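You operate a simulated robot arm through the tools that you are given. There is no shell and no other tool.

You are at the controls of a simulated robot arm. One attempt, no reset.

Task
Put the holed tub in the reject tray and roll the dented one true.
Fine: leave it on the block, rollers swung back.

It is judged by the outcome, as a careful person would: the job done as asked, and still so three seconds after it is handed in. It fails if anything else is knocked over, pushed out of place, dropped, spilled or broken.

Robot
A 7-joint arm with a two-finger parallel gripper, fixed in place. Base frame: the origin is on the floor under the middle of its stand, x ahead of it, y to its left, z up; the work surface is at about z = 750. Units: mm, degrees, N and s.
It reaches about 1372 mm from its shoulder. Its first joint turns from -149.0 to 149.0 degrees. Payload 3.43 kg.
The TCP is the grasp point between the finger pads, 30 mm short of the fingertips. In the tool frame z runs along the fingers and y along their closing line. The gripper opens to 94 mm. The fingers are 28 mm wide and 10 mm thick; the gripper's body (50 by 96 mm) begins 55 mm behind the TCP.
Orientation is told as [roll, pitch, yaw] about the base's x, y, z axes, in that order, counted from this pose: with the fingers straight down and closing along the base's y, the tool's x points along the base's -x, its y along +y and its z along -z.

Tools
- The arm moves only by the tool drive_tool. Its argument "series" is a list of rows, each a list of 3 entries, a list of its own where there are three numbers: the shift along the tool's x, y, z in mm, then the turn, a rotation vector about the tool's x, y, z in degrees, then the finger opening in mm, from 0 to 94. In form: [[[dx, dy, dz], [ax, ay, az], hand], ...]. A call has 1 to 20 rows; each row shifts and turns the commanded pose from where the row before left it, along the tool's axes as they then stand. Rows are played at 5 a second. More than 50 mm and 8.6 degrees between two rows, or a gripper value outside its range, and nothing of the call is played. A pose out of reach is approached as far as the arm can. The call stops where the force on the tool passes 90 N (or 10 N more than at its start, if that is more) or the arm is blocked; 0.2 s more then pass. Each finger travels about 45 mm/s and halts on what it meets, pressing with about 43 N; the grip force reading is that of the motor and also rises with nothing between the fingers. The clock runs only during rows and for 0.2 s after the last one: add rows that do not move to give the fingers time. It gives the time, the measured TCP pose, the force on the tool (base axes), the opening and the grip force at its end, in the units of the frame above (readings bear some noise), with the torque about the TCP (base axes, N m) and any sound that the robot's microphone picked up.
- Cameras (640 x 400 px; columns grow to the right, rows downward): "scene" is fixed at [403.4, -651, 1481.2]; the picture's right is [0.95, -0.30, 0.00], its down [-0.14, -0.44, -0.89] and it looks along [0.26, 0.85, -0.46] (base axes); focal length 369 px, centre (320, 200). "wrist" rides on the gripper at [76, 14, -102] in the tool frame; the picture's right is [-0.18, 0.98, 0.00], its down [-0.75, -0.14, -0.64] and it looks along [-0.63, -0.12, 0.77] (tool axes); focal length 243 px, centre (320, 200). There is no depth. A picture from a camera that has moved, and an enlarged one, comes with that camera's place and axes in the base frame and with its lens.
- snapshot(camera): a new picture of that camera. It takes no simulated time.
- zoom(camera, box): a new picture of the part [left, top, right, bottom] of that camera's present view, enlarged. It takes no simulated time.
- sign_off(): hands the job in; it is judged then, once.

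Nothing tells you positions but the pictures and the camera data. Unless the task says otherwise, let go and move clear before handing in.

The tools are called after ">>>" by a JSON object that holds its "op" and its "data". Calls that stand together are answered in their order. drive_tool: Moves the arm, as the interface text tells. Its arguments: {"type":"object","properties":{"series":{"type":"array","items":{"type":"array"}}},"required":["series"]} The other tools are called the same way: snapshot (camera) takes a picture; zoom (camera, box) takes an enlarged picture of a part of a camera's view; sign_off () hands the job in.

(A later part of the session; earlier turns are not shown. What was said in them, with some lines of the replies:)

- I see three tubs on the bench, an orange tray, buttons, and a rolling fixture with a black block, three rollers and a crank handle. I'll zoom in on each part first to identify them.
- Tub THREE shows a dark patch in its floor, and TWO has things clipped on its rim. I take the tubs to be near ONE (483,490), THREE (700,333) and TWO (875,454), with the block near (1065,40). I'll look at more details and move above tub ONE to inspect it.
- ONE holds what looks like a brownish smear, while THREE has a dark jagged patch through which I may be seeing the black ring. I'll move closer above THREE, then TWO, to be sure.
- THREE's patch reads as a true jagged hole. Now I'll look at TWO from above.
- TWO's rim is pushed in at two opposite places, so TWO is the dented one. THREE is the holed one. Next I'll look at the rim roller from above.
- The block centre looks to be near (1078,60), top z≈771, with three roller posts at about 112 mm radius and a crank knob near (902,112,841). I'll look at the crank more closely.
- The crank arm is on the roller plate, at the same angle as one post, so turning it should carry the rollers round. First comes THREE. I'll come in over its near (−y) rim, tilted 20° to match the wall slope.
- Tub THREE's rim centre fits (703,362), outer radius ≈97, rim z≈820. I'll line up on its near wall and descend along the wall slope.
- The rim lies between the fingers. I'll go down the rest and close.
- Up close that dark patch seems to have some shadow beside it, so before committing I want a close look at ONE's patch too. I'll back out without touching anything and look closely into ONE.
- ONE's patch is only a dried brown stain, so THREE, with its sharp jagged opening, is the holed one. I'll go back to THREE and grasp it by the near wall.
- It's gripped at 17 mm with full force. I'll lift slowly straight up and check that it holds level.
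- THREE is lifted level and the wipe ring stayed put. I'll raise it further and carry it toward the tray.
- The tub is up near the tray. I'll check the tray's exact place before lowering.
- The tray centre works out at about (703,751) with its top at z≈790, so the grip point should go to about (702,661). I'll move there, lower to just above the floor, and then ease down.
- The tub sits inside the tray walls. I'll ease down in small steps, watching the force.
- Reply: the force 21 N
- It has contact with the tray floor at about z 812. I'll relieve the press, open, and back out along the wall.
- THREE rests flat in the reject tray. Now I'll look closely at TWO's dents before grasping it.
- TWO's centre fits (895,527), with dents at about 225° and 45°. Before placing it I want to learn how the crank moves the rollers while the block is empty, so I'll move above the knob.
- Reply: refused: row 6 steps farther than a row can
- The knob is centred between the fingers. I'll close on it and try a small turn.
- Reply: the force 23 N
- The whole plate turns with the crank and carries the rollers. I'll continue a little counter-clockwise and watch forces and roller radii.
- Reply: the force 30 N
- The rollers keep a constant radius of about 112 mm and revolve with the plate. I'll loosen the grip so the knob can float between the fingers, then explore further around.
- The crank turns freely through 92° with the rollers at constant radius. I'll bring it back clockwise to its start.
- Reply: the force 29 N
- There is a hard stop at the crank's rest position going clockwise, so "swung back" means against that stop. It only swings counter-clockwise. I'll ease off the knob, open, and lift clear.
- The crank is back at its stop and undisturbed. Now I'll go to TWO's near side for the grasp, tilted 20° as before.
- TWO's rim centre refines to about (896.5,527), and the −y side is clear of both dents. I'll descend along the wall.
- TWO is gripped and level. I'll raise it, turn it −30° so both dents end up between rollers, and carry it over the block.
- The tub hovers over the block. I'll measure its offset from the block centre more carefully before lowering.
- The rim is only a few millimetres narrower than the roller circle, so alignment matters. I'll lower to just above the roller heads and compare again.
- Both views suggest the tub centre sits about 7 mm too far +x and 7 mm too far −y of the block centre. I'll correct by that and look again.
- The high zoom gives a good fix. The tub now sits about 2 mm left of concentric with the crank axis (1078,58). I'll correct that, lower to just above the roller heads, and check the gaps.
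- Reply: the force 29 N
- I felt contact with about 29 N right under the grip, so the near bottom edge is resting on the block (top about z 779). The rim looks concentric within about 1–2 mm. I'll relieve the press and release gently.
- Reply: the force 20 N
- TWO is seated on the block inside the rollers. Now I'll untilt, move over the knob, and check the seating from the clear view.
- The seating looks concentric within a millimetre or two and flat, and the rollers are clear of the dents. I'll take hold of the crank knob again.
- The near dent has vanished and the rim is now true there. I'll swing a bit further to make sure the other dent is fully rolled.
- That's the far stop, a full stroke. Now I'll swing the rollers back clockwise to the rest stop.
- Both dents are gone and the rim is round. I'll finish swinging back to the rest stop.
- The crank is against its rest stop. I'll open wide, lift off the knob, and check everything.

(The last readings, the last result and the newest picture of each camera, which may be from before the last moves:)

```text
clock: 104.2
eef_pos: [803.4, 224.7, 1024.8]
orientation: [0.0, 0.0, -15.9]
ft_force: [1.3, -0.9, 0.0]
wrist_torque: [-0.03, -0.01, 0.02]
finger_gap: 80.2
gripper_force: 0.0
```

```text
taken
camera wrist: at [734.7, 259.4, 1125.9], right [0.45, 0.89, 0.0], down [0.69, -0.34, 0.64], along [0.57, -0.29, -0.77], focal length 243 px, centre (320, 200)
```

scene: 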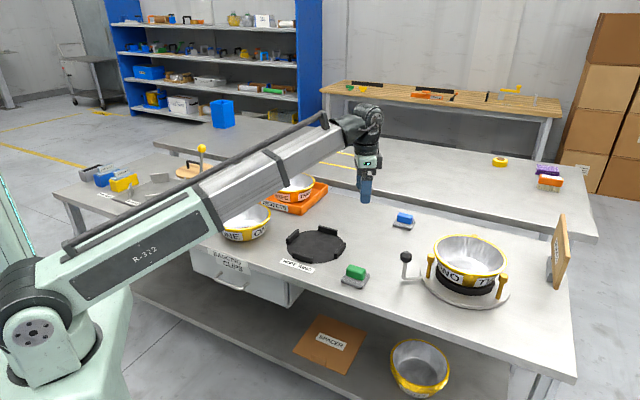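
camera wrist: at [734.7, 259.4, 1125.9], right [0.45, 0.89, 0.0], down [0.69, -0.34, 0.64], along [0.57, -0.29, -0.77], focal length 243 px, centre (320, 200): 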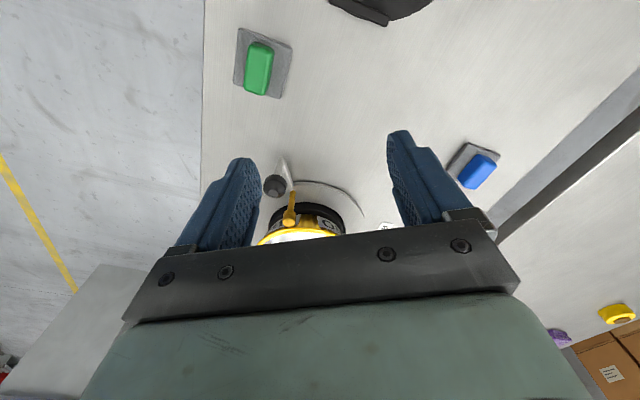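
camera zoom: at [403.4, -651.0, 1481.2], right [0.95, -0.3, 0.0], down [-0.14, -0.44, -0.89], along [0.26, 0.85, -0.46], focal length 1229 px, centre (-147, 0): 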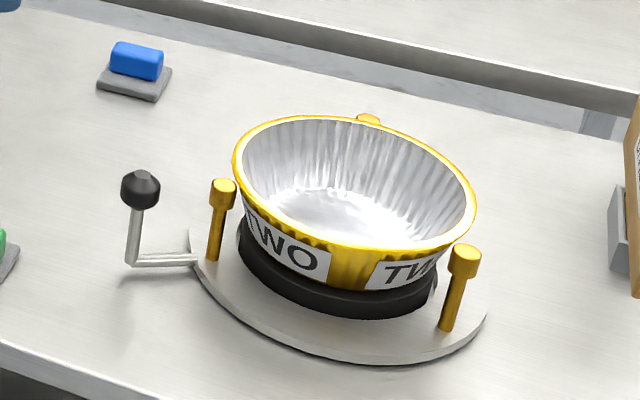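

TWO is true on the block and the crank is at its rest. I'll do one last check of the tray and the rest of the bench.

>>> {"op": "zoom", "data": {"camera": "scene", "box": [180, 140, 380, 280]}}

>>> {"op": "zoom", "data": {"camera": "scene", "box": [430, 225, 515, 285]}}

```text
2.86 times, centred on (280, 210) of scene
camera zoom: at [403.4, -651.0, 1481.2], right [0.95, -0.3, 0.0], down [-0.14, -0.44, -0.89], along [0.26, 0.85, -0.46], focal length 1054 px, centre (434, 171)
```

zoom: 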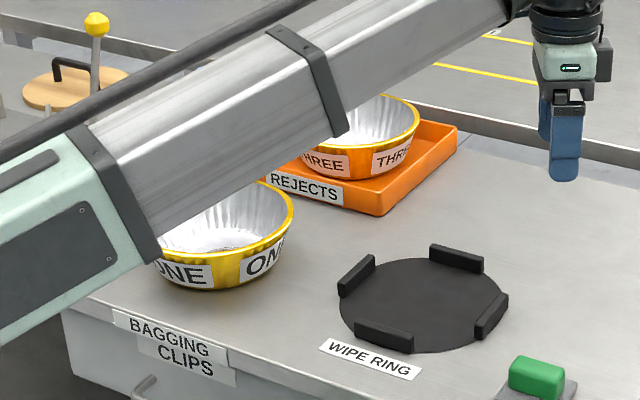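

```text
6.67 times, centred on (472, 255) of scene
camera zoom: at [403.4, -651.0, 1481.2], right [0.95, -0.3, 0.0], down [-0.14, -0.44, -0.89], along [0.26, 0.85, -0.46], focal length 2459 px, centre (-697, -167)
```

zoom: 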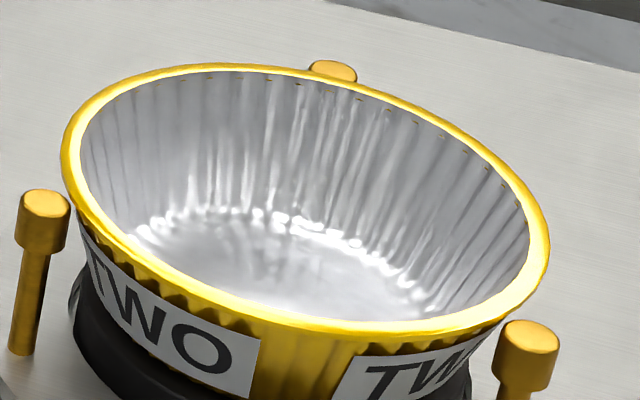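

The holed tub THREE sits flat in the reject tray. TWO is round again on the block with the rollers back at their stop, and the rest of the bench is as it was with the gripper clear, so I'm handing in.

>>> {"op": "sign_off", "data": {}}

```text
The job is handed in.
```

The holed tub, THREE, is in the reject tray. The dented tub, TWO, is rolled true and sitting on the block with the rollers swung back to their rest stop.

- **Holed tub:** THREE had a jagged dark hole in its floor. It sits flat inside the tray. Tub ONE only had a dried brown stain, so I left it where it was.
- **Dented tub:** TWO's rim had two dents on opposite sides. I swung the crank once through its full stroke to the far stop and back. Afterwards both dents were gone and the rim looked round.
- **Trial turn:** I also turned the crank about 90° and back with the block empty, before placing TWO, to see how the rollers moved.
- **Everything else:** In the last pictures nothing else on the bench had been moved or knocked over, and the gripper was clear.
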